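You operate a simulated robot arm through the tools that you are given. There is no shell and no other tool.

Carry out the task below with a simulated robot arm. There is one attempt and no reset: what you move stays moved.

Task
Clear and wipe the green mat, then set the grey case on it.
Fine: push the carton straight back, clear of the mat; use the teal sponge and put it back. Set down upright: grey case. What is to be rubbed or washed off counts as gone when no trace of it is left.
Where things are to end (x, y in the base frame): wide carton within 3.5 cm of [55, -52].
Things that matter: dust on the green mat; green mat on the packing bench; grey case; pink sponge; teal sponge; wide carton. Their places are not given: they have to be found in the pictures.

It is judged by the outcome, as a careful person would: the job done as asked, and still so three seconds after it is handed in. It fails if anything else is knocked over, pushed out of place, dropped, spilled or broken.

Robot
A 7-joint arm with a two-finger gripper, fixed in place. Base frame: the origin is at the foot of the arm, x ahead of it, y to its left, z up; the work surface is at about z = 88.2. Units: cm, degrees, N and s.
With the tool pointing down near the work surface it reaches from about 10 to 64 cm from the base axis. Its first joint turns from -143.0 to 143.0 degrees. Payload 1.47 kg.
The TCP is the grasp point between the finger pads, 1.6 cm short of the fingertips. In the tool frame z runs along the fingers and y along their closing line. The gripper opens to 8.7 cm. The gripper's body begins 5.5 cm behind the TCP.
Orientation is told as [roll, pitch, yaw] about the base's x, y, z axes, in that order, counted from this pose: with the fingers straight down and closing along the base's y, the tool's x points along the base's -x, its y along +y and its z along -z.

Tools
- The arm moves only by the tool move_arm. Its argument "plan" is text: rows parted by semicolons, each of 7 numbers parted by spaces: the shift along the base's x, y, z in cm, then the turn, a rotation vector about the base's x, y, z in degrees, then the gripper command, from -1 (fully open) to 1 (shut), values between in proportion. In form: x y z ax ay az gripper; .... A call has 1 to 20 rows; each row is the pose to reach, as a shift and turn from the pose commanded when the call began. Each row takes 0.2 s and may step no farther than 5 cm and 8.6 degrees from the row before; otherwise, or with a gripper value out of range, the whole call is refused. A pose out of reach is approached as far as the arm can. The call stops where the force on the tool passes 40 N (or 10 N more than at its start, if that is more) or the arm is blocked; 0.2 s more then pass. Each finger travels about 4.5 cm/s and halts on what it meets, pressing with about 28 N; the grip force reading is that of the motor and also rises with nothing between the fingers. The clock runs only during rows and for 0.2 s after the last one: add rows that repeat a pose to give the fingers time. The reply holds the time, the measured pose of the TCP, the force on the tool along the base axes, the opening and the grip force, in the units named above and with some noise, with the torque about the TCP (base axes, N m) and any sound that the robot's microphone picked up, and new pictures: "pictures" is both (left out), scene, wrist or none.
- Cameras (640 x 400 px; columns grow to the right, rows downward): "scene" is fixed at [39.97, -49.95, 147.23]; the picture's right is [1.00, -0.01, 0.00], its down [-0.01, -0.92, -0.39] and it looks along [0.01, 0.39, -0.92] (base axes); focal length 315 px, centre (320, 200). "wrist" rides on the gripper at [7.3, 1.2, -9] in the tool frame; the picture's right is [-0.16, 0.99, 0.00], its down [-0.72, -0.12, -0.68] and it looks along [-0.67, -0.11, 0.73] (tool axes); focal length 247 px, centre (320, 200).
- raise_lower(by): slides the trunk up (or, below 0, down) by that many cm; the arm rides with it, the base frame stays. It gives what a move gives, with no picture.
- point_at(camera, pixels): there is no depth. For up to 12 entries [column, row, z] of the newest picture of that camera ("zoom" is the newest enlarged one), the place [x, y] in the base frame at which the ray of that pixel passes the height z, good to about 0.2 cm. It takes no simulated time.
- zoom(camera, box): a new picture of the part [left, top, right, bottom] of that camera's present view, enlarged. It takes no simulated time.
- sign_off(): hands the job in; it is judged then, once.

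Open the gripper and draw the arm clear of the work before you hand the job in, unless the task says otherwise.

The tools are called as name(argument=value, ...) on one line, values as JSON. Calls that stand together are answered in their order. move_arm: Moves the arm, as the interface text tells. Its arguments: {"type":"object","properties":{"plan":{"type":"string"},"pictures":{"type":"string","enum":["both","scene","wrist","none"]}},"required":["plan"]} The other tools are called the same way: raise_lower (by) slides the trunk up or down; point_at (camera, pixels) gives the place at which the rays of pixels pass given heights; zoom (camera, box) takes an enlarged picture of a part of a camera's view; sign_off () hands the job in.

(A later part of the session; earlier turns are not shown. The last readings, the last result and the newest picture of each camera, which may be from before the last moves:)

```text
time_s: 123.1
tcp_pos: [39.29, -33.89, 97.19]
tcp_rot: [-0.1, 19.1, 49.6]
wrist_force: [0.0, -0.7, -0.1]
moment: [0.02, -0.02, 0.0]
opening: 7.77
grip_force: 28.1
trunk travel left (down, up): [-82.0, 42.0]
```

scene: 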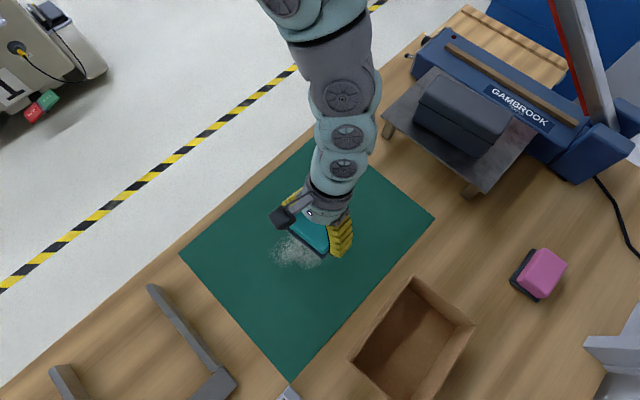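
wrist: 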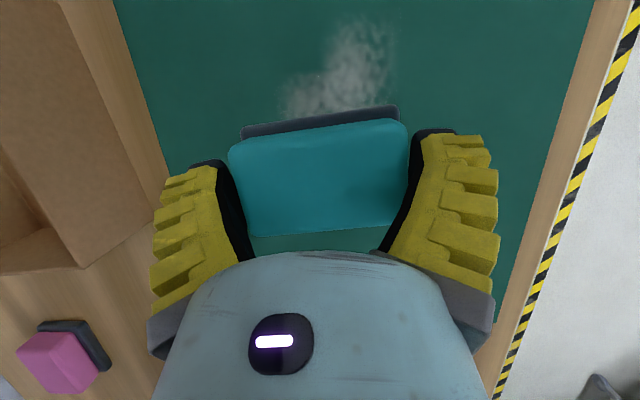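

Now at (39.3,-33.9,97.2) with no flags, above the dust. I locate the dust's extent from pixels seen earlier: roughly (273,262), (342,232), (293,202), (325,266).

point_at(camera="scene", pixels=[[273, 262, 88.4], [343, 232, 88.4], [293, 200, 88.4], [325, 268, 88.4], [308, 238, 88.4], [280, 240, 88.4], [330, 215, 88.4]])

zoom(camera="scene", box=[240, 170, 380, 290])

```text
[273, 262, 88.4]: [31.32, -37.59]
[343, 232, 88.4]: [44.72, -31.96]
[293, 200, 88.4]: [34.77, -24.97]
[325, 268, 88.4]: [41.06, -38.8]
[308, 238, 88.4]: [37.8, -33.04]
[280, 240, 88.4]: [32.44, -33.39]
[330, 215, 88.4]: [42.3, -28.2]
```

```text
3.33 times, centred on (310, 230) of scene
```

zoom: 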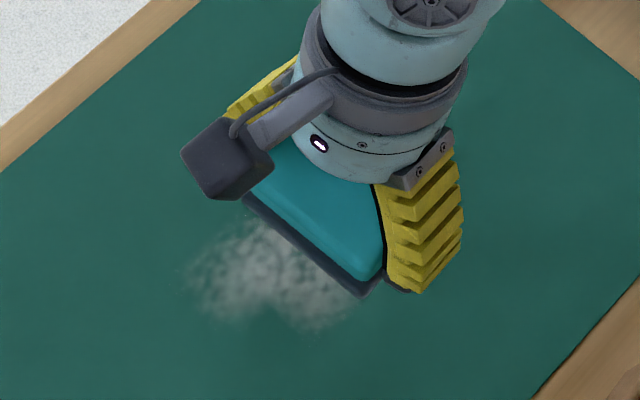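

The dust spans x≈31-45, y≈-39 to -25. I rehearse, 5.5 cm above the mat, a three-swath wipe pattern covering it with margin, also trimming the tilt by 1.6° so the sponge base is flat.

move_arm(plan="-4 -0.8 0 -1.2 1 0 1; -8 -1.7 0 -1.2 1 0 1; -11.6 -2.5 0 -1.2 1 0 1; -8.9 0.75 0 -1.2 1 0 1; -6.1 4 0 -1.2 1 0 1; -3.35 7.25 0 -1.2 1 0 1; -0.6 10.5 0 -1.2 1 0 1; 1.3 8.9 0 -1.2 1 0 1; 3.2 7.2 0 -1.2 1 0 1; 0.45 3.98 0 -1.2 1 0 1; -2.3 0.75 0 -1.2 1 0 1; -5.05 -2.5 0 -1.2 1 0 1; -7.8 -5.7 0 -1.2 1 0 1; -5.9 -7.35 0 -1.2 1 0 1; -4 -9 0 -1.2 1 0 1; -1.25 -5.75 0 -1.2 1 0 1; 1.5 -2.5 0 -1.2 1 0 1; 4.25 0.75 0 -1.2 1 0 1; 7 4 0 -1.2 1 0 1; 3.5 2 0 -1.2 1 0 1")

```text
time_s: 127.3
tcp_pos: [42.86, -31.59, 97.21]
tcp_rot: [0.0, 20.6, 49.7]
wrist_force: [0.6, 0.0, 0.1]
moment: [0.01, 0.0, -0.01]
opening: 7.68
grip_force: 27.7
out of reach, approached as far as the arm can: row 1, 2, 3, 4, 5, 6, 7, 8, 9, 10, 11
trunk travel left (down, up): [-82.0, 42.0]
```

scene: 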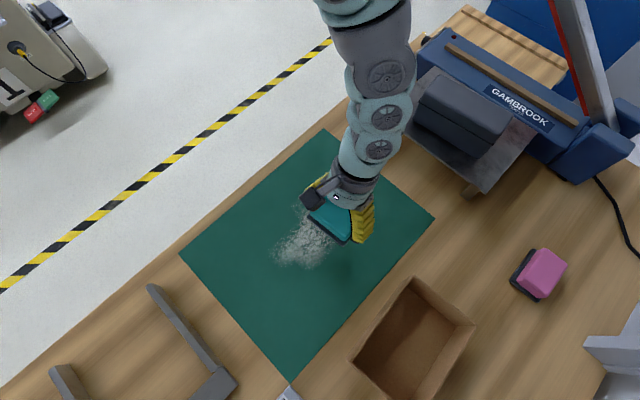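
wrist: 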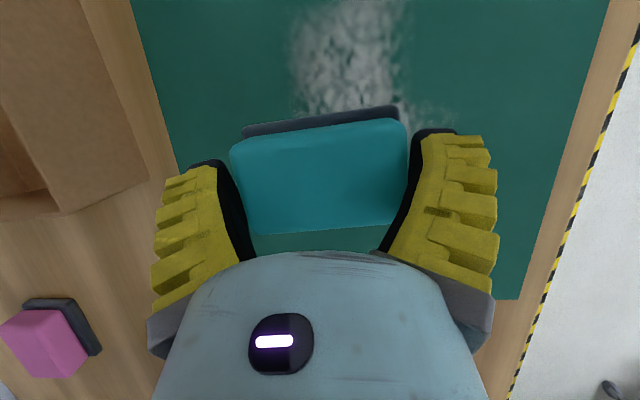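

Outer and middle swaths were reachable, the innermost one not. Also the grip is slowly creeping (7.68), so I'll set the sponge down on the mat here and regrasp it with an upright tool: lowering the trunk 4.8 cm first.

raise_lower(by=-4.8)

move_arm(plan="0 0 -0.2 0 0 0 1; 0 0 -0.4 0 0 0 1; 0 0 -0.6 0 0 0 1; 0 0 -0.8 0 0 0 1; 0 0 -0.8 0 0 0 1")

```text
time_s: 128.2
tcp_pos: [42.89, -31.65, 92.37]
tcp_rot: [0.0, 20.7, 49.6]
wrist_force: [0.6, -0.6, -0.4]
moment: [-0.02, 0.01, -0.02]
opening: 7.65
grip_force: 27.9
trunk travel left (down, up): [-77.2, 46.8]
```

```text
time_s: 129.4
tcp_pos: [42.71, -31.78, 91.55]
tcp_rot: [0.0, 20.8, 49.6]
wrist_force: [-8.7, 1.8, 12.3]
moment: [0.02, -0.39, 0.04]
opening: 7.96
grip_force: 27.9
trunk travel left (down, up): [-77.2, 46.8]
```

scene: 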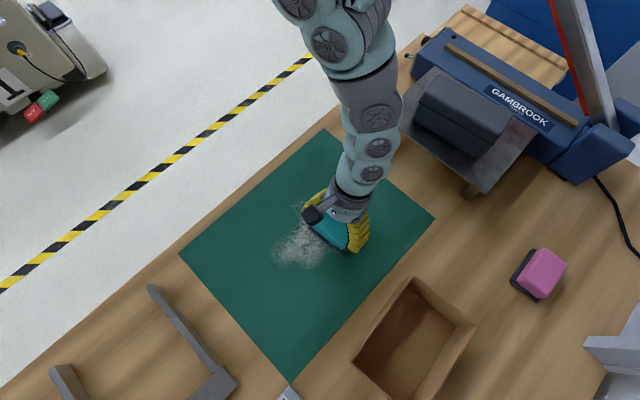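
wrist: 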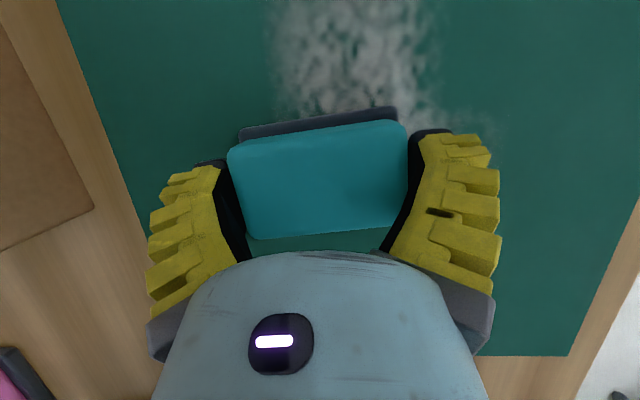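

The sponge is on the mat (12 N) and pressing re-seated it in the grip (7.96), so I can wipe like this. I run the first swath along the 50° direction over the outer part of the dust.

move_arm(plan="1.5 1.8 0 0 0 0 1; 3.1 3.7 0 0 0 0 1; 1.16 1.41 0 0 0 0 1; -0.78 -0.88 0 0 0 0 1; -2.72 -3.17 0 0 0 0 1; -4.66 -5.46 0 0 0 0 1; -6.6 -7.75 0 0 0 0 1; -8.56 -10.08 0 0 0 0 1; -8.56 -10.08 0 0 0 0 1")

```text
time_s: 131.4
tcp_pos: [34.23, -41.85, 91.53]
tcp_rot: [-0.1, 20.8, 49.7]
wrist_force: [1.1, 3.6, 12.4]
moment: [0.03, -0.31, 0.0]
opening: 8.04
grip_force: 27.7
trunk travel left (down, up): [-77.2, 46.8]
```

scene: 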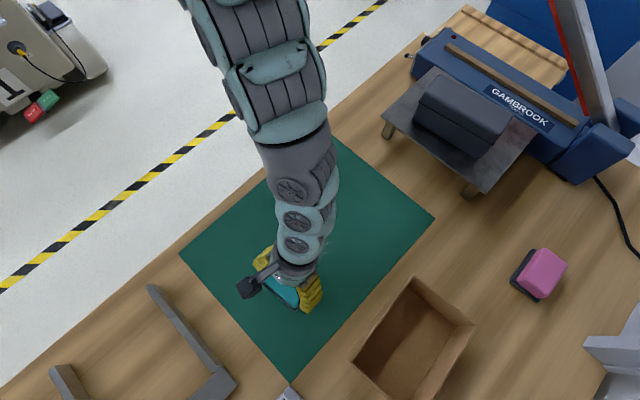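
wrist: 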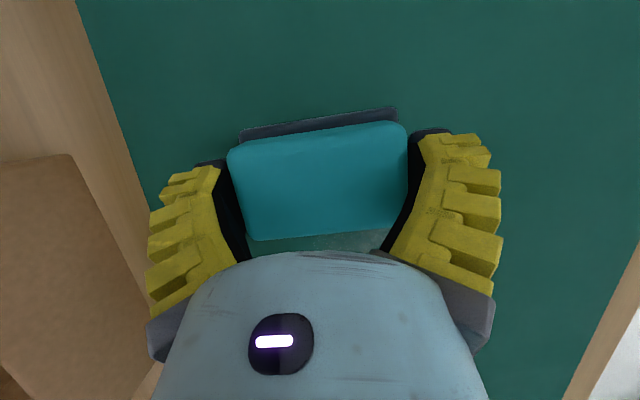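

Good contact (12 N), no flags. Second swath, 4.5 cm further in, going back up.

move_arm(plan="-1.7 1.45 0 0 0 0 1; -3.4 2.9 0 0 0 0 1; -1.46 5.19 0 0 0 0 1; 0.48 7.48 0 0 0 0 1; 2.42 9.77 0 0 0 0 1; 4.36 12.06 0 0 0 0 1; 6.3 14.35 0 0 0 0 1; 8.26 16.6 0 0 0 0 1; 8.26 16.6 0 0 0 0 1")

```text
time_s: 133.4
tcp_pos: [43.89, -26.21, 90.36]
tcp_rot: [-0.2, 20.6, 49.6]
wrist_force: [-2.0, -3.7, 10.1]
moment: [-0.17, 0.29, -0.05]
opening: 8.09
grip_force: 28.5
out of reach, approached as far as the arm can: row 4, 5, 6, 7, 8, 9
trunk travel left (down, up): [-77.2, 46.8]
```

scene: 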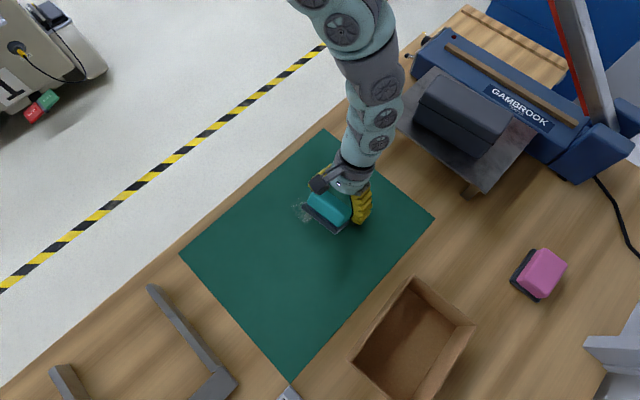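
wrist: 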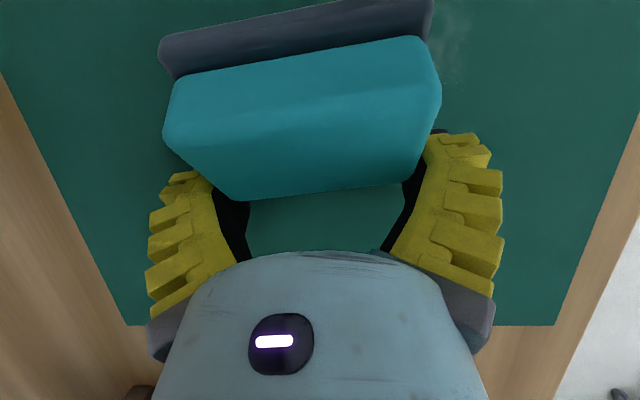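

Most of the dust is gone (a bit is left near px (300,210)), but that stroke ran out of reach, dipped, and rolled the sponge in the grip. I ease up 0.4 cm and open so it settles flat on the mat, then rise clear.

move_arm(plan="0 0 0.2 0 0 0 1; 0 0 0.4 0 0 0 1; 0 0 0.4 0 0 0 0.3; 0 0 0.4 0 0 0 -0.6; 0 0 0.4 0 0 0 -1; 0 0 0.4 0 0 0 -1; 0 0 1.5 0 0 0 -1; 0 0 3 0 0 0 -1; 0 0 6 0 0 0 -1; 0 0 9 0 0 0 -1; 0 0 9 0 0 0 -1")

```text
time_s: 135.8
tcp_pos: [47.9, -29.56, 98.32]
tcp_rot: [0.2, 20.9, 49.6]
wrist_force: [-0.5, -0.7, 1.2]
moment: [0.02, 0.0, 0.01]
opening: 8.71
grip_force: 0.0
out of reach, approached as far as the arm can: row 7, 8, 9, 10, 11
trunk travel left (down, up): [-77.2, 46.8]
```

scene: 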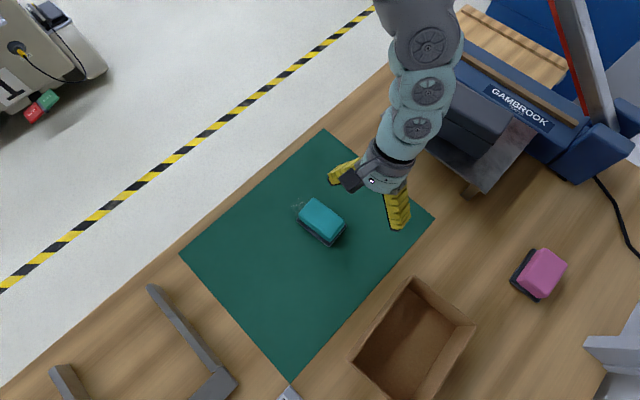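
wrist: 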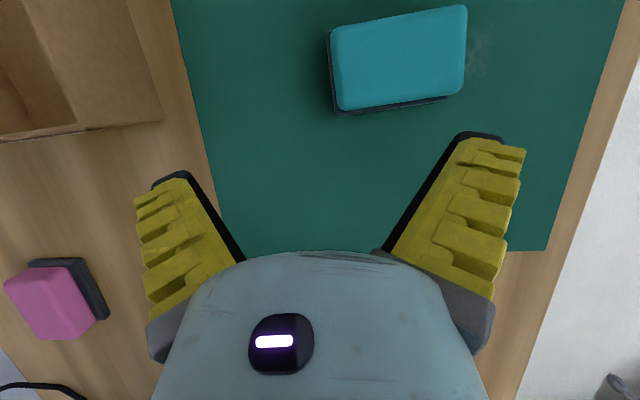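

The sponge lies flat on the mat at px (322,222), and a small bit of dust remains beside it. I zoom in to locate both.

zoom(camera="scene", box=[260, 170, 380, 280])

zoom(camera="wrist", box=[310, 0, 510, 130])

```text
3.64 times, centred on (320, 225) of scene
```

zoom: 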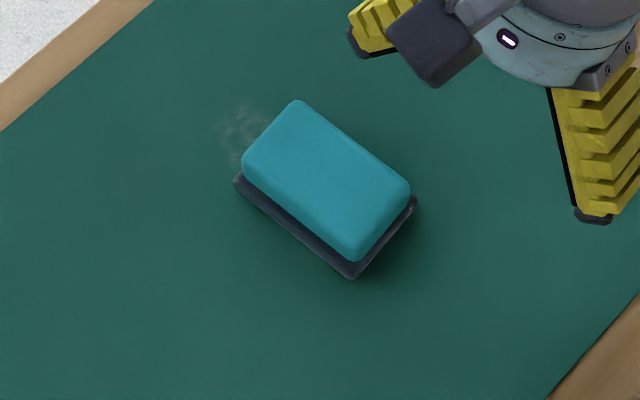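

```text
3.08 times, centred on (410, 65) of wrist
```

zoom: 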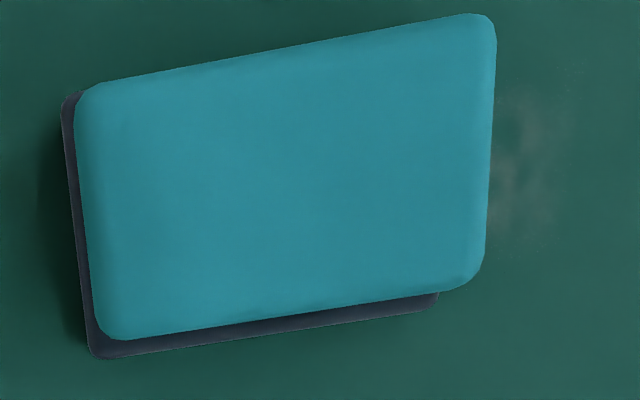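

I get the sponge's base corners (297.2,220), (329,246.4), (346.1,226.4) and the dust patch (294-305, 197-217) in base coordinates.

point_at(camera="scene", pixels=[[297.2, 220, 88.6], [329, 246.4, 88.6], [346.1, 226.4, 88.6], [294, 207, 88.4], [303, 198, 88.4], [298, 216, 88.4], [310, 204, 88.4]])

```text
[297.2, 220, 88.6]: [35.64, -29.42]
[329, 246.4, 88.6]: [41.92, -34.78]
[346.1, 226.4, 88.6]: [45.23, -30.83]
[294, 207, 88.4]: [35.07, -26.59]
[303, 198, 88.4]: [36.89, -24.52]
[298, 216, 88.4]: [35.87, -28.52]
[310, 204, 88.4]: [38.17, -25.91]
```

Sponge centre on the mat is (40.4,-30.1), long axis at -40.6°. I bring the tool upright (yaw 49.6) while hovering at z≈101 and moving over it.

move_arm(plan="0 0 1 5.3 -4.5 0 -1; 0 0 2 10.6 -9 0 -1; 0 0 3 15.9 -13.5 0 -1; -2 0 3 15.9 -13.5 0 -1; -5 -0.3 3 15.9 -13.5 0 -1; -7.5 -0.5 3 15.9 -13.5 0 -1; -7.5 -0.5 3 15.9 -13.5 0 -1")

```text
time_s: 137.4
tcp_pos: [42.34, -33.09, 98.17]
tcp_rot: [-0.1, -0.2, 49.6]
wrist_force: [-0.5, -0.3, 0.9]
moment: [0.04, 0.0, 0.02]
opening: 8.72
grip_force: 0.0
out of reach, approached as far as the arm can: row 1, 2, 3, 4, 5, 6, 7
trunk travel left (down, up): [-77.2, 46.8]
```

scene: 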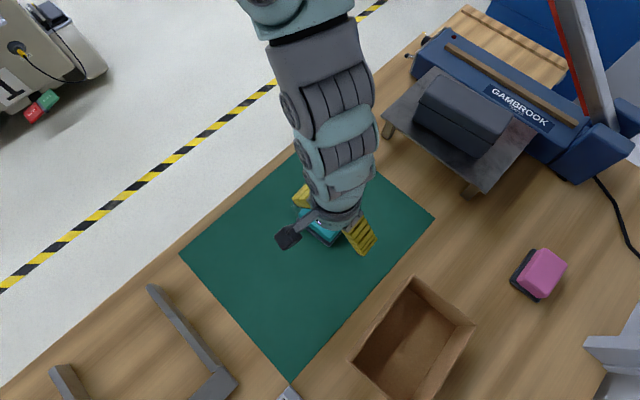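
wrist: 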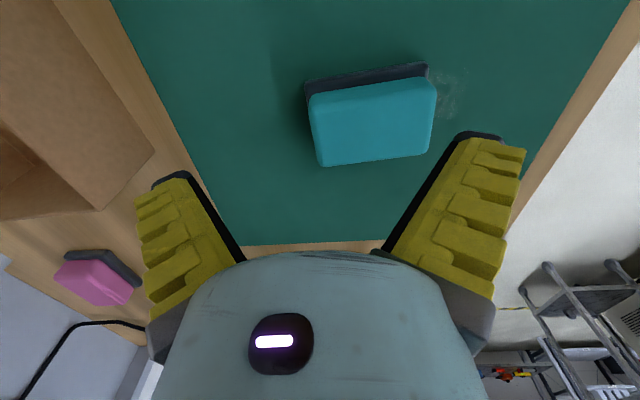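

Upright now but the arm stops ~3 cm short of the sponge in this elbow posture. Raising the trunk a few cm (lower relative height) should let it come further in; I raise 3 cm and move over the sponge.

raise_lower(by=3)

move_arm(plan="0 0 -1.5 0 0 0 -1; -0.5 1 -3 0 0 0 -1; -1.2 2 -4 0 0 0 -1; -1.9 3 -4.5 0 0 0 -1; -1.9 3 -4.5 0 0 0 -1")

```text
time_s: 138.1
tcp_pos: [42.42, -33.13, 101.08]
tcp_rot: [0.0, -0.2, 49.6]
wrist_force: [0.8, 0.4, -0.1]
moment: [-0.05, 0.0, -0.02]
opening: 8.7
grip_force: 0.0
trunk travel left (down, up): [-80.2, 43.8]
```

```text
time_s: 139.3
tcp_pos: [41.15, -31.17, 97.16]
tcp_rot: [-0.1, -0.2, 49.6]
wrist_force: [0.7, 0.4, -0.6]
moment: [-0.01, -0.02, -0.04]
opening: 8.7
grip_force: 0.0
out of reach, approached as far as the arm can: row 4, 5
trunk travel left (down, up): [-80.2, 43.8]
```

scene: 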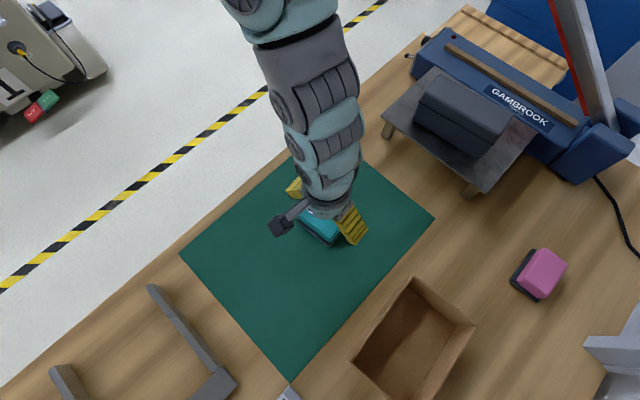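
wrist: 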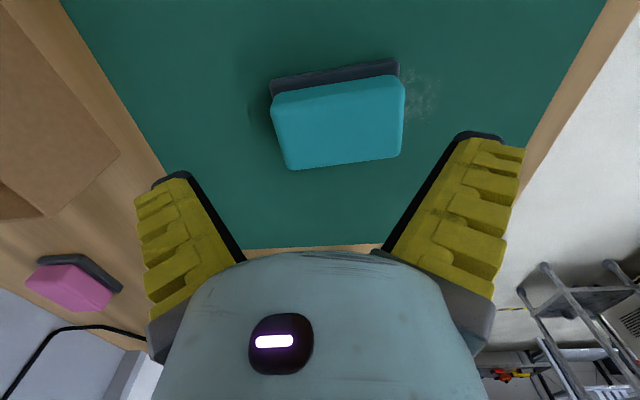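

Closer, and the limit clearly moves inward with lower relative height. I raise the trunk another 5 cm and continue to the sponge.

raise_lower(by=5)

move_arm(plan="0 0 -2 0 0 0 -1; -0.2 0.3 -4 0 0 0 -1; -0.5 0.7 -5.5 0 0 0 -1; -0.75 1.07 -6.5 0 0 0 -1; -0.75 1.07 -6.5 0 0 0 -1")

```text
time_s: 140.2
tcp_pos: [41.26, -31.26, 102.13]
tcp_rot: [0.0, -0.2, 49.7]
wrist_force: [0.5, -0.4, 0.1]
moment: [0.01, -0.02, 0.0]
opening: 8.69
grip_force: 0.1
trunk travel left (down, up): [-85.2, 38.8]
```

```text
time_s: 141.4
tcp_pos: [40.48, -30.19, 95.57]
tcp_rot: [-0.1, -0.1, 49.7]
wrist_force: [0.5, 0.4, -0.2]
moment: [0.02, 0.01, -0.02]
opening: 8.7
grip_force: 0.0
trunk travel left (down, up): [-85.2, 38.8]
```

scene: 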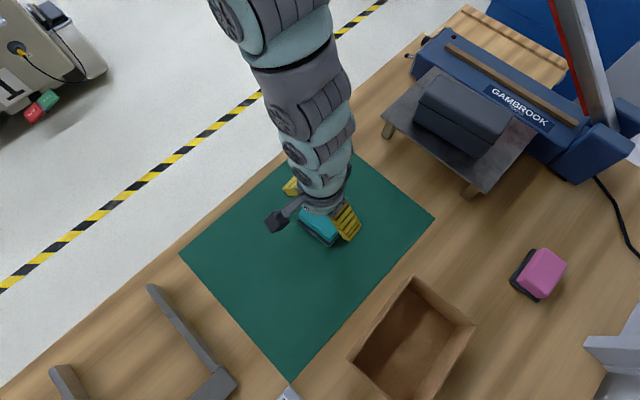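
wrist: 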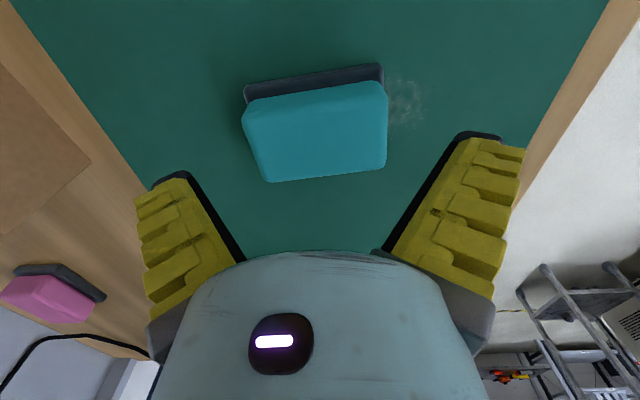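

No flags; TCP is at (40.5,-30.2,95.6) over the sponge. I check alignment from the wrist view's teal corners.

zoom(camera="wrist", box=[220, 50, 420, 200])

```text
2.67 times, centred on (320, 125) of wrist
```

zoom: 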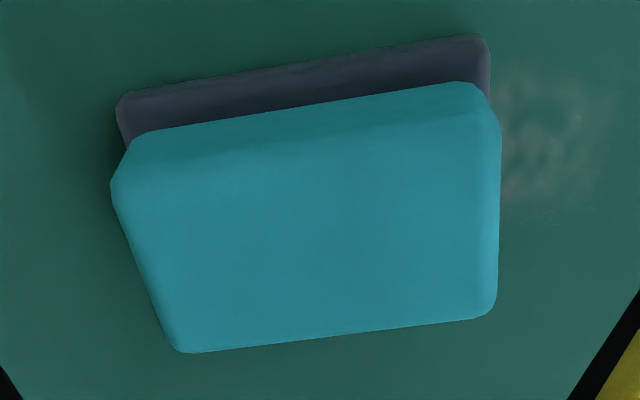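

I query these points to compare the sponge's centre with the TCP.

point_at(camera="wrist", pixels=[[244.3, 89.4, 88.8], [383.7, 65.1, 88.8], [267.6, 181.9, 91.8], [385, 166.5, 91.8], [243, 115, 91.2], [387.4, 100, 91.2]])

```text
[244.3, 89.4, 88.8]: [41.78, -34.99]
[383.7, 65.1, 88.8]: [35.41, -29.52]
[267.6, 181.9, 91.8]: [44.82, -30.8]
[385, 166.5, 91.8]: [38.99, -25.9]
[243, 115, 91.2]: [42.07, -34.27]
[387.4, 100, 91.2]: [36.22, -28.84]
```

Aligned within 0.15 cm. I lower with the trunk 4.35 cm to z≈91.2 and close on the sponge with the upright tool.

move_arm(plan="-0.08 0.15 0 0 0 0 -1; -0.08 0.15 0 0 0 0 -1", pictures="none")

raise_lower(by=-4.35)

move_arm(plan="0 0 0 0 0 0 -0.6; 0 0 0 0 0 0 0; 0 0 0 0 0 0 1; 0 0 0 0 0 0 1; 0 0 0 0 0 0 1; 0 0 0 0 0 0 1")

```text
time_s: 142.0
tcp_pos: [40.23, -29.93, 95.56]
tcp_rot: [-0.1, -0.1, 49.7]
wrist_force: [0.7, 0.3, 0.2]
moment: [0.02, 0.01, 0.01]
opening: 8.71
grip_force: 0.1
trunk travel left (down, up): [-85.2, 38.8]
```

```text
time_s: 142.9
tcp_pos: [40.38, -29.95, 91.16]
tcp_rot: [0.0, -0.2, 49.7]
wrist_force: [-0.6, 0.6, -0.2]
moment: [0.01, 0.01, 0.02]
opening: 8.7
grip_force: 0.1
trunk travel left (down, up): [-80.8, 43.2]
```

```text
time_s: 144.3
tcp_pos: [40.34, -29.88, 91.21]
tcp_rot: [-0.1, -0.3, 49.7]
wrist_force: [-0.1, 0.0, -0.1]
moment: [0.0, 0.03, 0.01]
opening: 7.87
grip_force: 28.0
trunk travel left (down, up): [-80.8, 43.2]
```

scene: 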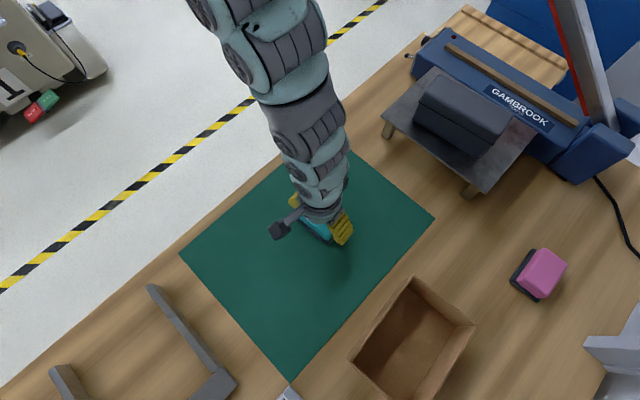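
wrist: 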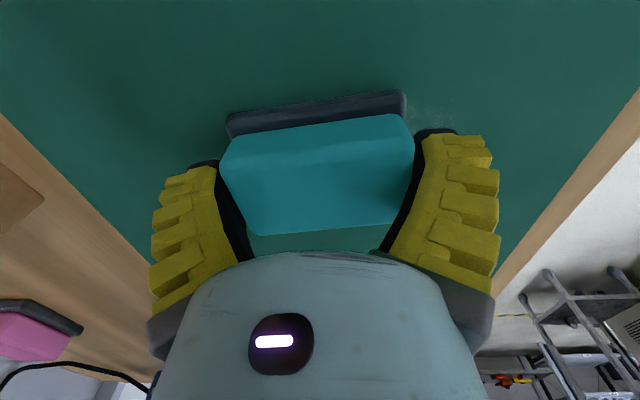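

Gripped at 7.87 with an upright tool. I press lightly and slide along the sponge's length over the leftover patch (centre ≈(36.2,-26.4)), with small cross-strokes.

move_arm(plan="0 0 -0.15 0 0 0 1; -1 0.85 -0.15 0 0 0 1; -2 1.7 -0.15 0 0 0 1; -3 2.55 -0.15 0 0 0 1; -4.1 3.5 -0.15 0 0 0 1; -3.4 4.3 -0.15 0 0 0 1; -2.8 5.0 -0.15 0 0 0 1; -3.8 3.8 -0.15 0 0 0 1; -4.8 2.6 -0.15 0 0 0 1; -5.4 1.9 -0.15 0 0 0 1; -4.4 3.1 -0.15 0 0 0 1; -3.4 4.3 -0.15 0 0 0 1; -4.1 3.5 -0.15 0 0 0 1; -2.5 2.1 -0.15 0 0 0 1; -1 0.85 -0.15 0 0 0 1; 1 -0.85 -0.15 0 0 0 1; 1 -0.85 -0.15 0 0 0 1")

```text
time_s: 145.9
tcp_pos: [37.09, -27.0, 90.64]
tcp_rot: [-0.3, 0.7, 49.3]
wrist_force: [-6.2, -7.0, 28.7]
moment: [0.4, -0.31, 0.14]
opening: 8.23
grip_force: 27.6
out of reach, approached as far as the arm can: row 5, 6, 7
trunk travel left (down, up): [-80.8, 43.2]
stopped in row 7: the force on the tool passed its limit at 42 N (the readings are from after the stop); the commanded pose is now the measured one
```

scene: 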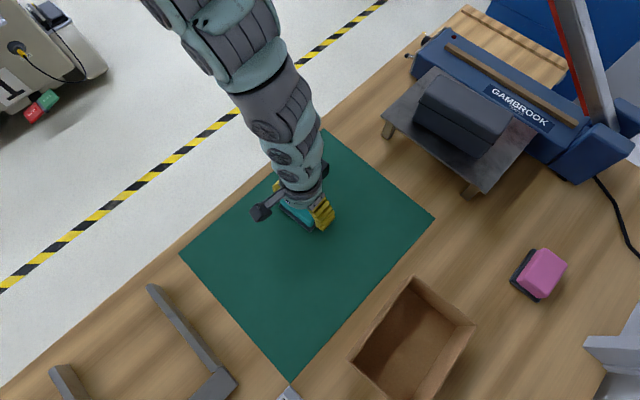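
wrist: 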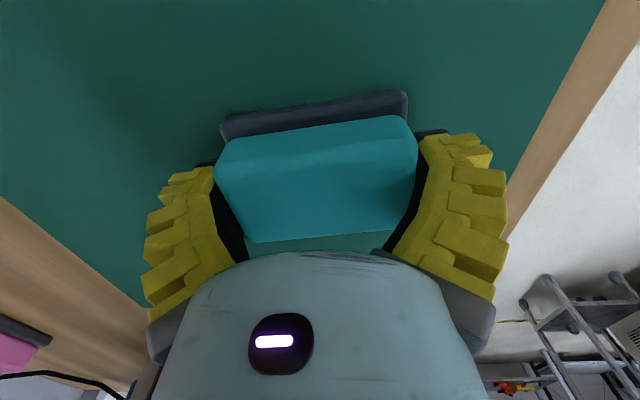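

The arm ran out of inner reach and pressed too hard (stopped at 42 N). I ease up, raise the trunk 4 cm so the inner area is within reach, and hover there with the sponge.

move_arm(plan="0 0 0.3 0 0 0 1; 0 0 0.6 0 0 0 1; 0 0 0.6 0 0 0 1", pictures="none")

raise_lower(by=4)

move_arm(plan="0 0.2 -1 0 0 0 1; -0.2 0.3 -2 0 0 0 1; -0.3 0.4 -2.6 0 0 0 1; -0.3 0.4 -2.6 0 0 0 1")

```text
time_s: 146.7
tcp_pos: [37.21, -26.73, 90.72]
tcp_rot: [0.2, 0.4, 49.3]
wrist_force: [-0.8, -2.9, 2.1]
moment: [-0.14, -0.06, -0.1]
opening: 8.22
grip_force: 28.2
out of reach, approached as far as the arm can: row 2, 3
trunk travel left (down, up): [-80.8, 43.2]
```

```text
time_s: 147.5
tcp_pos: [37.24, -26.69, 94.7]
tcp_rot: [0.3, 0.3, 49.3]
wrist_force: [0.6, -0.1, -0.8]
moment: [-0.02, -0.01, -0.02]
opening: 8.2
grip_force: 28.4
trunk travel left (down, up): [-84.8, 39.2]
```

```text
time_s: 148.5
tcp_pos: [36.98, -26.32, 92.03]
tcp_rot: [0.1, 0.3, 49.3]
wrist_force: [0.9, -0.2, -0.7]
moment: [-0.02, -0.02, 0.01]
opening: 8.2
grip_force: 27.7
trunk travel left (down, up): [-84.8, 39.2]
```

scene: 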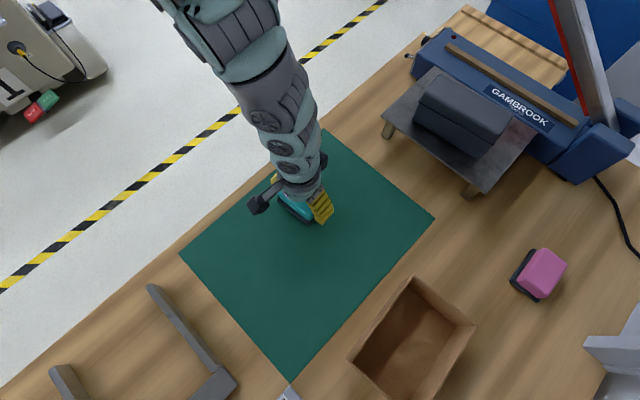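
wrist: 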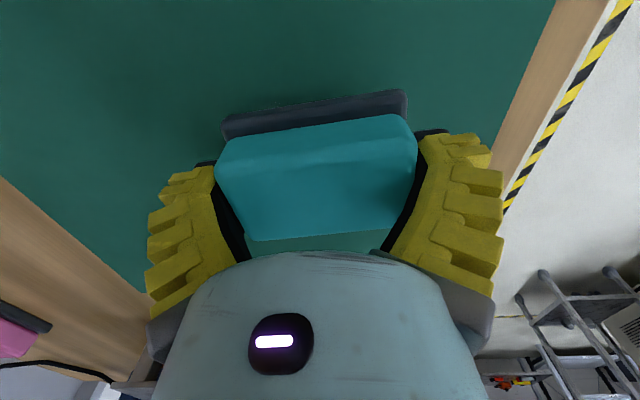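

In reach now (no flags). I lower onto the mat until light contact and make short strokes across the leftover patch.

move_arm(plan="0 0 -0.5 0 0 0 1; 0 0 -1 0 0 0 1; 0 0 -1.25 0 0 0 1; 0 0 -1.4 0 0 0 1; 0 0 -1.4 0 0 0 1", pictures="none")

```text
time_s: 149.7
tcp_pos: [36.87, -26.37, 90.71]
tcp_rot: [0.3, 0.3, 49.3]
wrist_force: [-3.3, 1.3, 5.3]
moment: [-0.07, -0.16, -0.02]
opening: 8.18
grip_force: 28.3
trunk travel left (down, up): [-84.8, 39.2]
```

Light contact (5 N). Now the cross-strokes over the patch.

move_arm(plan="-0.65 -0.76 0 0 0 0 1; -1.3 -1.5 0 0 0 0 1; -1.9 -2.3 0 0 0 0 1; -0.65 -0.76 0 0 0 0 1; 0.3 0.4 0 0 0 0 1; 1 1.2 0 0 0 0 1; 1.6 1.9 0 0 0 0 1; 0.3 0.4 0 0 0 0 1; -1.14 0.97 0 0 0 0 1; -2.1 -0.2 0 0 0 0 1; -3.1 -1.3 0 0 0 0 1; -1.8 0.2 0 0 0 0 1; -0.5 1.75 0 0 0 0 1; 0.5 2.9 0 0 0 0 1; -0.5 1.75 0 0 0 0 1; -1.14 0.97 0 0 0 0 1; 0 0 0 0 0 0 1; 0 0 0 0 0 0 1")

```text
time_s: 153.5
tcp_pos: [36.97, -26.45, 90.71]
tcp_rot: [0.0, 0.4, 49.2]
wrist_force: [-1.1, -1.8, 1.6]
moment: [0.08, -0.01, 0.04]
opening: 8.25
grip_force: 28.2
trunk travel left (down, up): [-84.8, 39.2]
```

scene: 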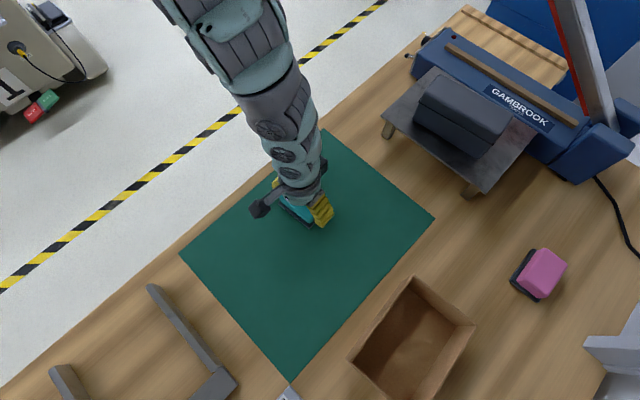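
wrist: 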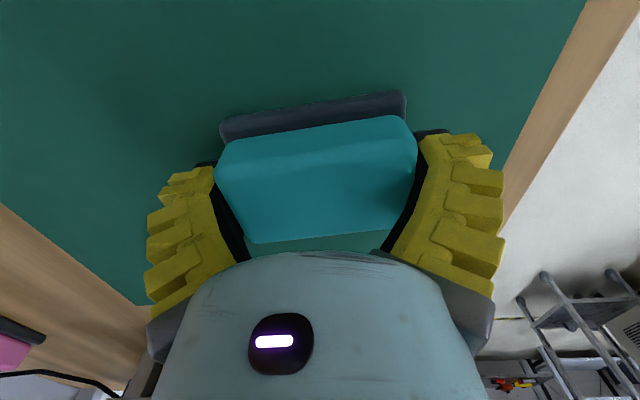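

Strokes done without flags. I lift the sponge and move it outward to look at the mat.

move_arm(plan="0.3 -0.3 1 0 0 0 1; 1 -1 3 0 0 0 1; 2 -2 5 0 0 0 1; 3.5 -3 7 0 0 0 1; 5 -4.5 9 0 0 0 1; 6.5 -6 11 0 0 0 1; 6.5 -6 11 0 0 0 1")

zoom(camera="scene", box=[180, 130, 440, 390])

```text
time_s: 155.1
tcp_pos: [43.37, -32.39, 101.89]
tcp_rot: [0.3, 0.4, 49.2]
wrist_force: [0.1, -0.4, -1.1]
moment: [-0.02, 0.01, 0.02]
opening: 8.21
grip_force: 28.4
trunk travel left (down, up): [-84.8, 39.2]
```

scene: 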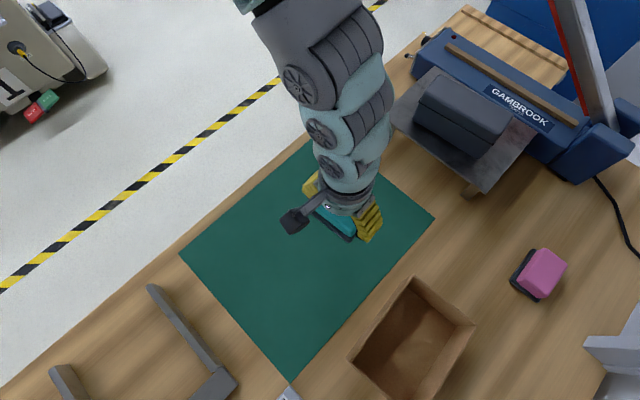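
wrist: 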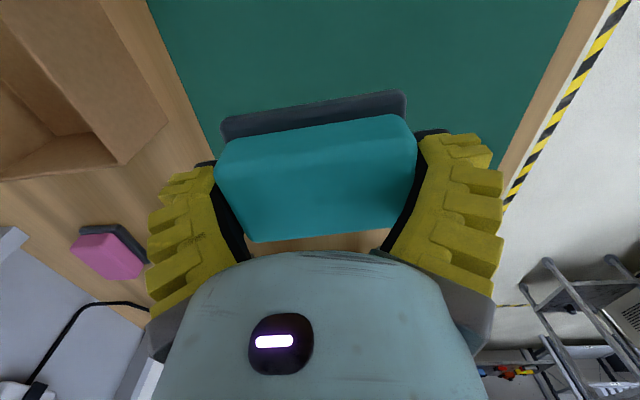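

```text
1.54 times, centred on (310, 260) of scene
```

zoom: 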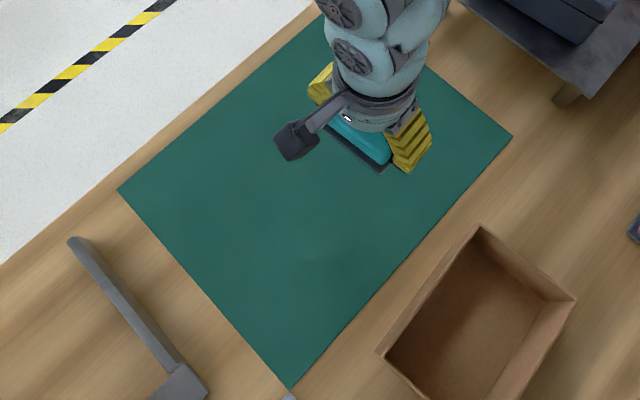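

The visible mat looks clean. I zoom closer on where the dust was, including the area near the tool.

zoom(camera="scene", box=[240, 150, 350, 280])

zoom(camera="wrist", box=[150, 0, 560, 140])

```text
3.08 times, centred on (295, 215) of scene
```

zoom: 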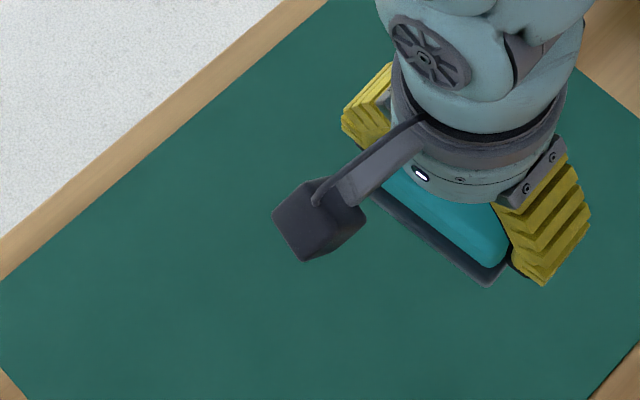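

```text
1.56 times, centred on (355, 70) of wrist
```

zoom: 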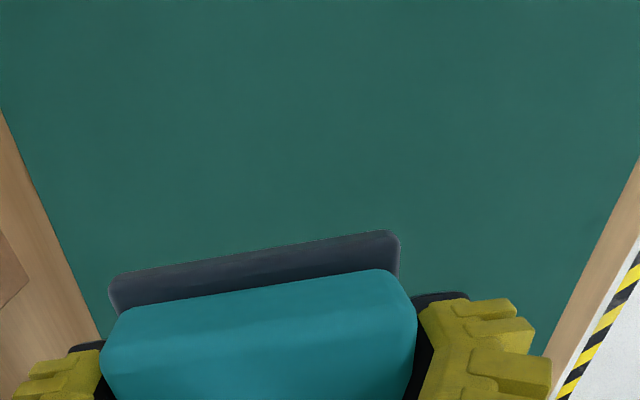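

The mat is clean where visible. Now I return the sponge: first carry it outward and up in steps toward (59,-30), keeping the tool upright.

move_arm(plan="2.5 0.3 2 0 0 0 1; 5 0.6 4 0 0 0 1; 7.5 0.9 6 0 0 0 1; 10 1.2 8 0 0 0 1; 12.5 1.6 10.5 0 0 0 1; 14.5 2 13 0 0 0 1; 14.5 2 13 0 0 0 1")

```text
time_s: 156.7
tcp_pos: [57.95, -30.4, 114.84]
tcp_rot: [0.1, 0.3, 49.4]
wrist_force: [0.1, 0.5, -0.2]
moment: [-0.01, 0.02, 0.04]
opening: 8.18
grip_force: 28.1
trunk travel left (down, up): [-84.8, 39.2]
```

scene: 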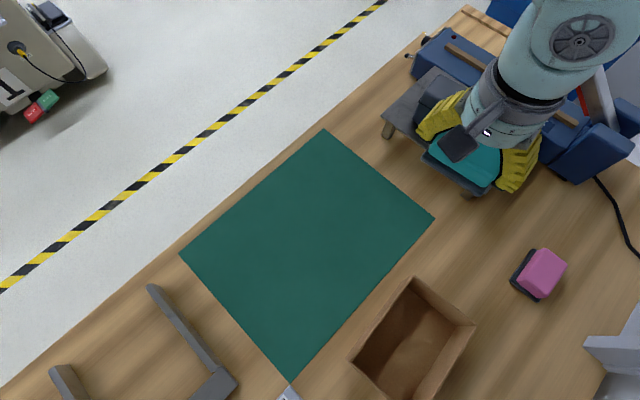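
wrist: 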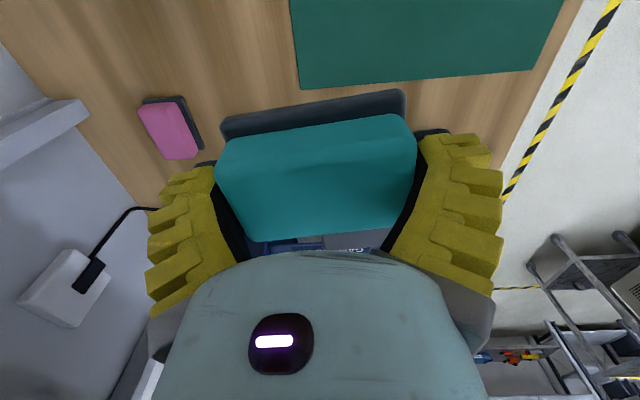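

The whole mat is visible now; I zoom in to check thoroughly for any trace of dust.

zoom(camera="scene", box=[255, 170, 365, 280])

zoom(camera="scene", box=[180, 125, 440, 385])

```text
3.64 times, centred on (310, 225) of scene
```

zoom: 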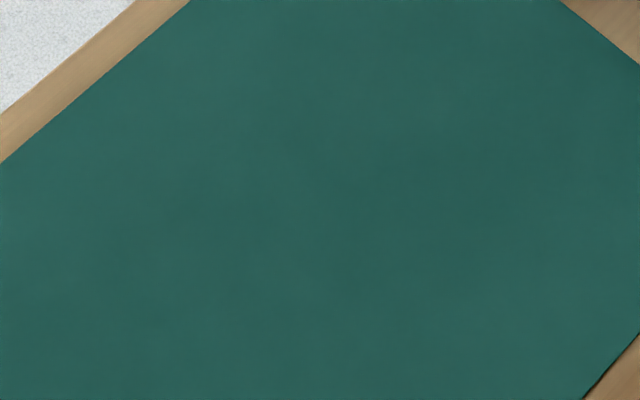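

```text
1.54 times, centred on (310, 255) of scene
```

zoom: 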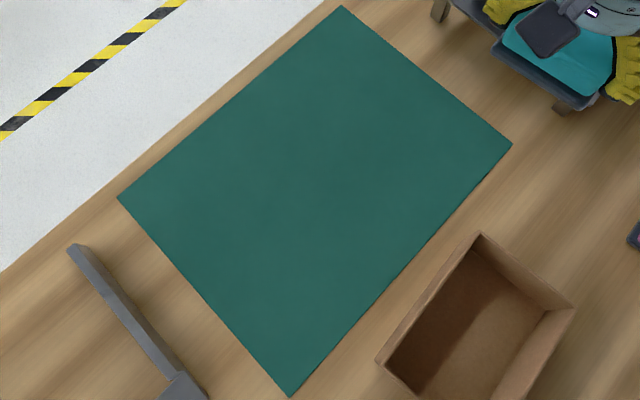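

The mat shows no trace of dust. Now I continue the sponge's return: a little further out and up, then lower the trunk 17 cm.

move_arm(plan="1 0.3 2 0 0 0 1; 2 0.6 4 0 0 0 1; 3 1 6 0 0 0 1; 3 1 6 0 0 0 1", pictures="none")

raise_lower(by=-17)

move_arm(plan="0.4 0.2 2 0 0 0 1; 0.8 0.4 4 0 0 0 1; 1.2 0.6 5 0 0 0 1; 1.2 0.6 5 0 0 8 1; 1.2 0.6 5 0 0 16 1; 1.2 0.6 5 0 0 24 1; 1.2 0.6 5 0 0 32 1; 1.2 0.6 5 0 0 40 1; 1.2 0.6 5 0 0 48 1; 1.2 0.6 5 0 0 56 1; 1.2 0.6 5 0 0 64 1; 1.2 0.6 5 0 0 64 1")

```text
time_s: 157.7
tcp_pos: [60.84, -29.46, 120.77]
tcp_rot: [0.2, 0.2, 49.2]
wrist_force: [0.0, -0.4, -0.8]
moment: [0.02, 0.01, 0.01]
opening: 8.18
grip_force: 28.0
trunk travel left (down, up): [-84.8, 39.2]
```

```text
time_s: 159.6
tcp_pos: [60.93, -29.54, 103.8]
tcp_rot: [0.2, 0.3, 49.3]
wrist_force: [0.4, 0.5, 0.3]
moment: [-0.03, 0.04, 0.01]
opening: 8.17
grip_force: 27.8
trunk travel left (down, up): [-67.8, 56.2]
```

```text
time_s: 162.2
tcp_pos: [62.11, -28.88, 108.79]
tcp_rot: [0.2, 0.2, 113.4]
wrist_force: [-0.5, -0.6, -0.6]
moment: [0.02, 0.02, -0.03]
opening: 8.12
grip_force: 28.0
trunk travel left (down, up): [-67.8, 56.2]
```

scene: 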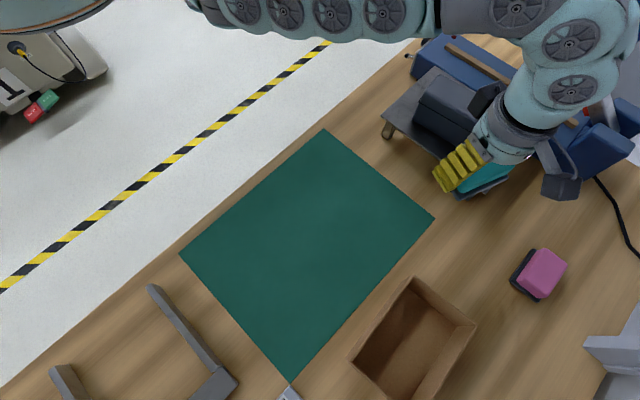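
wrist: 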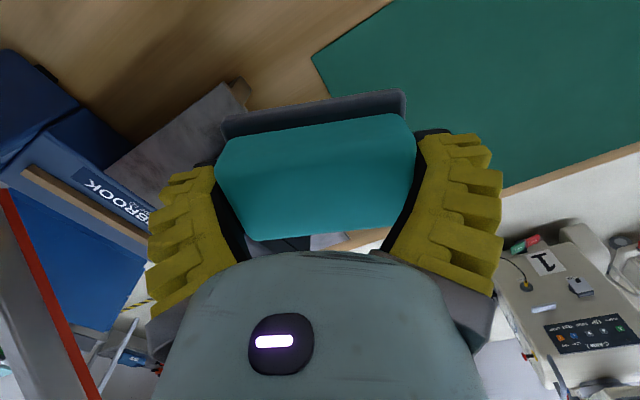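

Yaw 113 reached without flags and the grip is steady. I now tilt and turn into the placing attitude (yaw 134.6, tilt 20.7°) while moving to about (69,-31.3,105), staying below the height where I bumped before.

move_arm(plan="1 -0.3 -0.5 -4.3 -2.9 5.2 1; 2 -0.7 -1 -8.6 -5.8 10.5 1; 3.2 -1.1 -1.5 -12.9 -8.7 15.7 1; 4.5 -1.5 -2.2 -17.2 -11.7 21 1; 5.8 -2 -3 -17.2 -11.7 21 1; 7 -2.5 -3.8 -17.2 -11.7 21 1; 7 -2.5 -3.8 -17.2 -11.7 21 1")

```text
time_s: 163.8
tcp_pos: [68.94, -31.48, 105.1]
tcp_rot: [0.0, 20.9, 134.5]
wrist_force: [-0.1, -0.7, -1.8]
moment: [0.0, -0.01, 0.02]
opening: 8.13
grip_force: 28.2
trunk travel left (down, up): [-67.8, 56.2]
```

scene: 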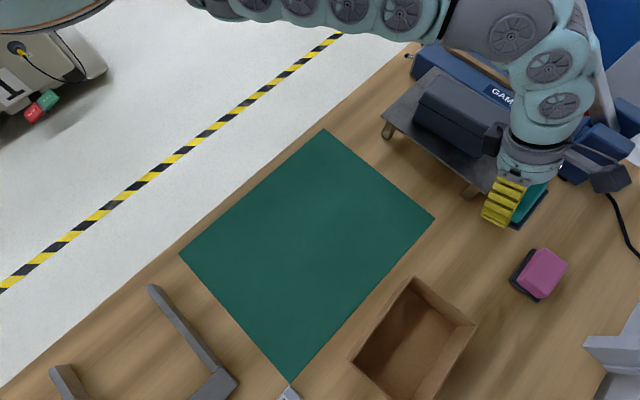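
wrist: 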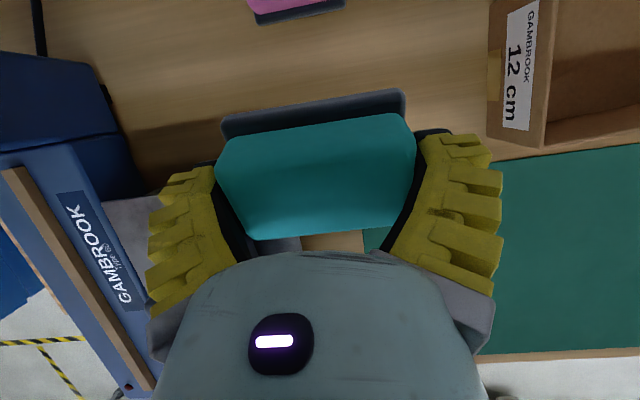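

In attitude with no flags. I shift to the placing point (71.15,-32.15) - offset so the sponge's lower (inner) edge lands on its original line - and lower the trunk in two stages.

move_arm(plan="1.1 -0.35 0 0 0 0 1; 2.2 -0.67 0 0 0 0 1; 2.2 -0.67 0 0 0 0 1", pictures="none")

raise_lower(by=-11)

move_arm(plan="0 0 0 0 0 0 1")

```text
time_s: 164.6
tcp_pos: [71.26, -32.05, 105.07]
tcp_rot: [0.0, 21.0, 134.6]
wrist_force: [0.3, 0.5, -0.5]
moment: [0.01, 0.02, 0.01]
opening: 8.12
grip_force: 27.5
trunk travel left (down, up): [-67.8, 56.2]
```

```text
time_s: 166.0
tcp_pos: [71.26, -32.04, 94.12]
tcp_rot: [0.0, 20.9, 134.5]
wrist_force: [-0.1, 0.8, -0.8]
moment: [0.02, 0.01, 0.0]
opening: 8.11
grip_force: 28.2
trunk travel left (down, up): [-56.8, 67.2]
```

```text
time_s: 166.4
tcp_pos: [71.26, -31.99, 94.04]
tcp_rot: [0.0, 21.0, 134.4]
wrist_force: [-0.1, 0.0, -0.4]
moment: [0.03, 0.02, 0.05]
opening: 8.12
grip_force: 27.8
trunk travel left (down, up): [-56.8, 67.2]
```

scene: 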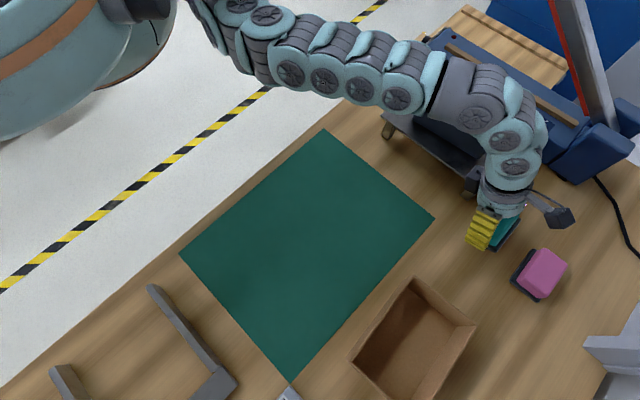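
wrist: 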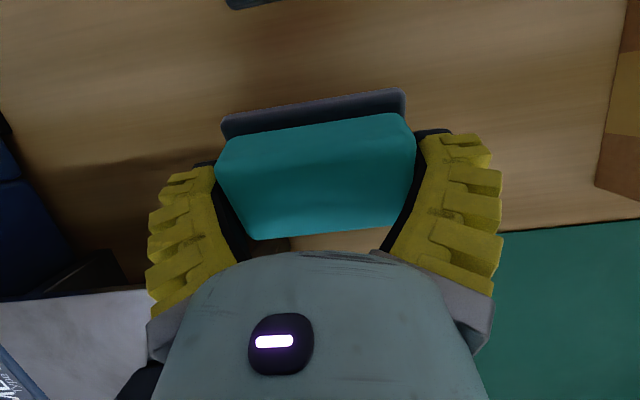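

Another trunk step of 2.3 cm, then fine arm steps down until the sponge's lower edge touches.

raise_lower(by=-2.3)

move_arm(plan="-0.1 -0.12 -0.1 0 0 0 1; -0.1 -0.12 -0.2 0 0 0 1; -0.1 -0.12 -0.3 0 0 0 1; -0.1 -0.12 -0.4 0 0 0 1; -0.1 -0.12 -0.5 0 0 0 1; -0.1 -0.12 -0.5 0 0 0 1")

```text
time_s: 167.1
tcp_pos: [71.27, -31.98, 91.82]
tcp_rot: [0.1, 20.9, 134.5]
wrist_force: [0.3, -0.3, -0.9]
moment: [0.01, -0.03, 0.01]
opening: 8.13
grip_force: 28.3
trunk travel left (down, up): [-54.5, 69.5]
```

```text
time_s: 168.5
tcp_pos: [71.18, -32.14, 91.52]
tcp_rot: [0.0, 20.9, 134.6]
wrist_force: [-1.0, 1.8, 5.3]
moment: [0.01, 0.19, -0.02]
opening: 8.11
grip_force: 27.5
trunk travel left (down, up): [-54.5, 69.5]
```

scene: 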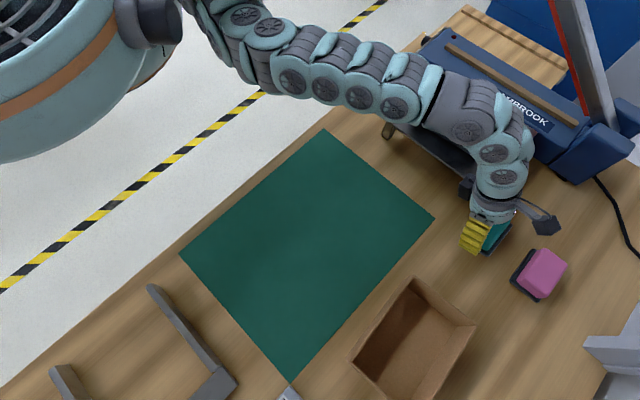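
wrist: 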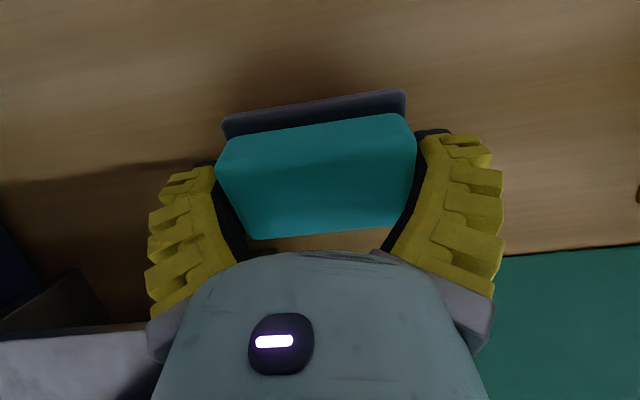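

Contact (5 N). I now roll the sponge flat in the grip by moving outward 0.8 cm and down 0.75 cm together, then open.

move_arm(plan="0.1 -0.1 -0.13 0 0 0 1; 0.22 -0.22 -0.26 0 0 0 1; 0.34 -0.34 -0.4 0 0 0 1; 0.45 -0.45 -0.55 0 0 0 1; 0.55 -0.55 -0.7 0 0 0 1; 0.55 -0.55 -0.7 0 0 0 1")

```text
time_s: 169.9
tcp_pos: [71.99, -33.01, 90.99]
tcp_rot: [0.0, 21.4, 134.5]
wrist_force: [-6.4, -0.9, 29.1]
moment: [0.57, 0.62, 0.07]
opening: 8.31
grip_force: 27.6
trunk travel left (down, up): [-54.5, 69.5]
```

scene: 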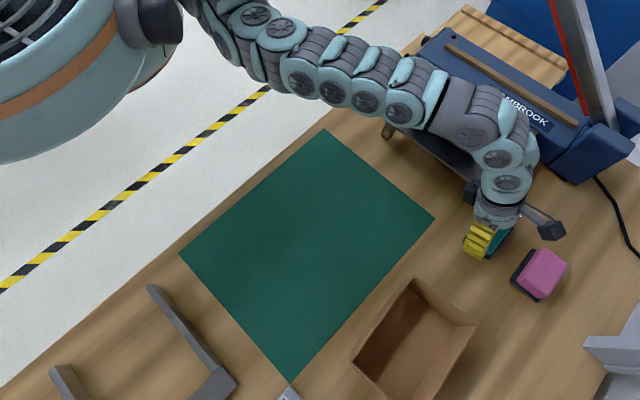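
wrist: 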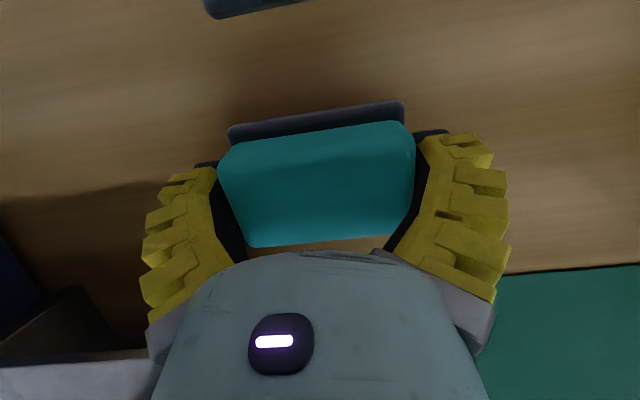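

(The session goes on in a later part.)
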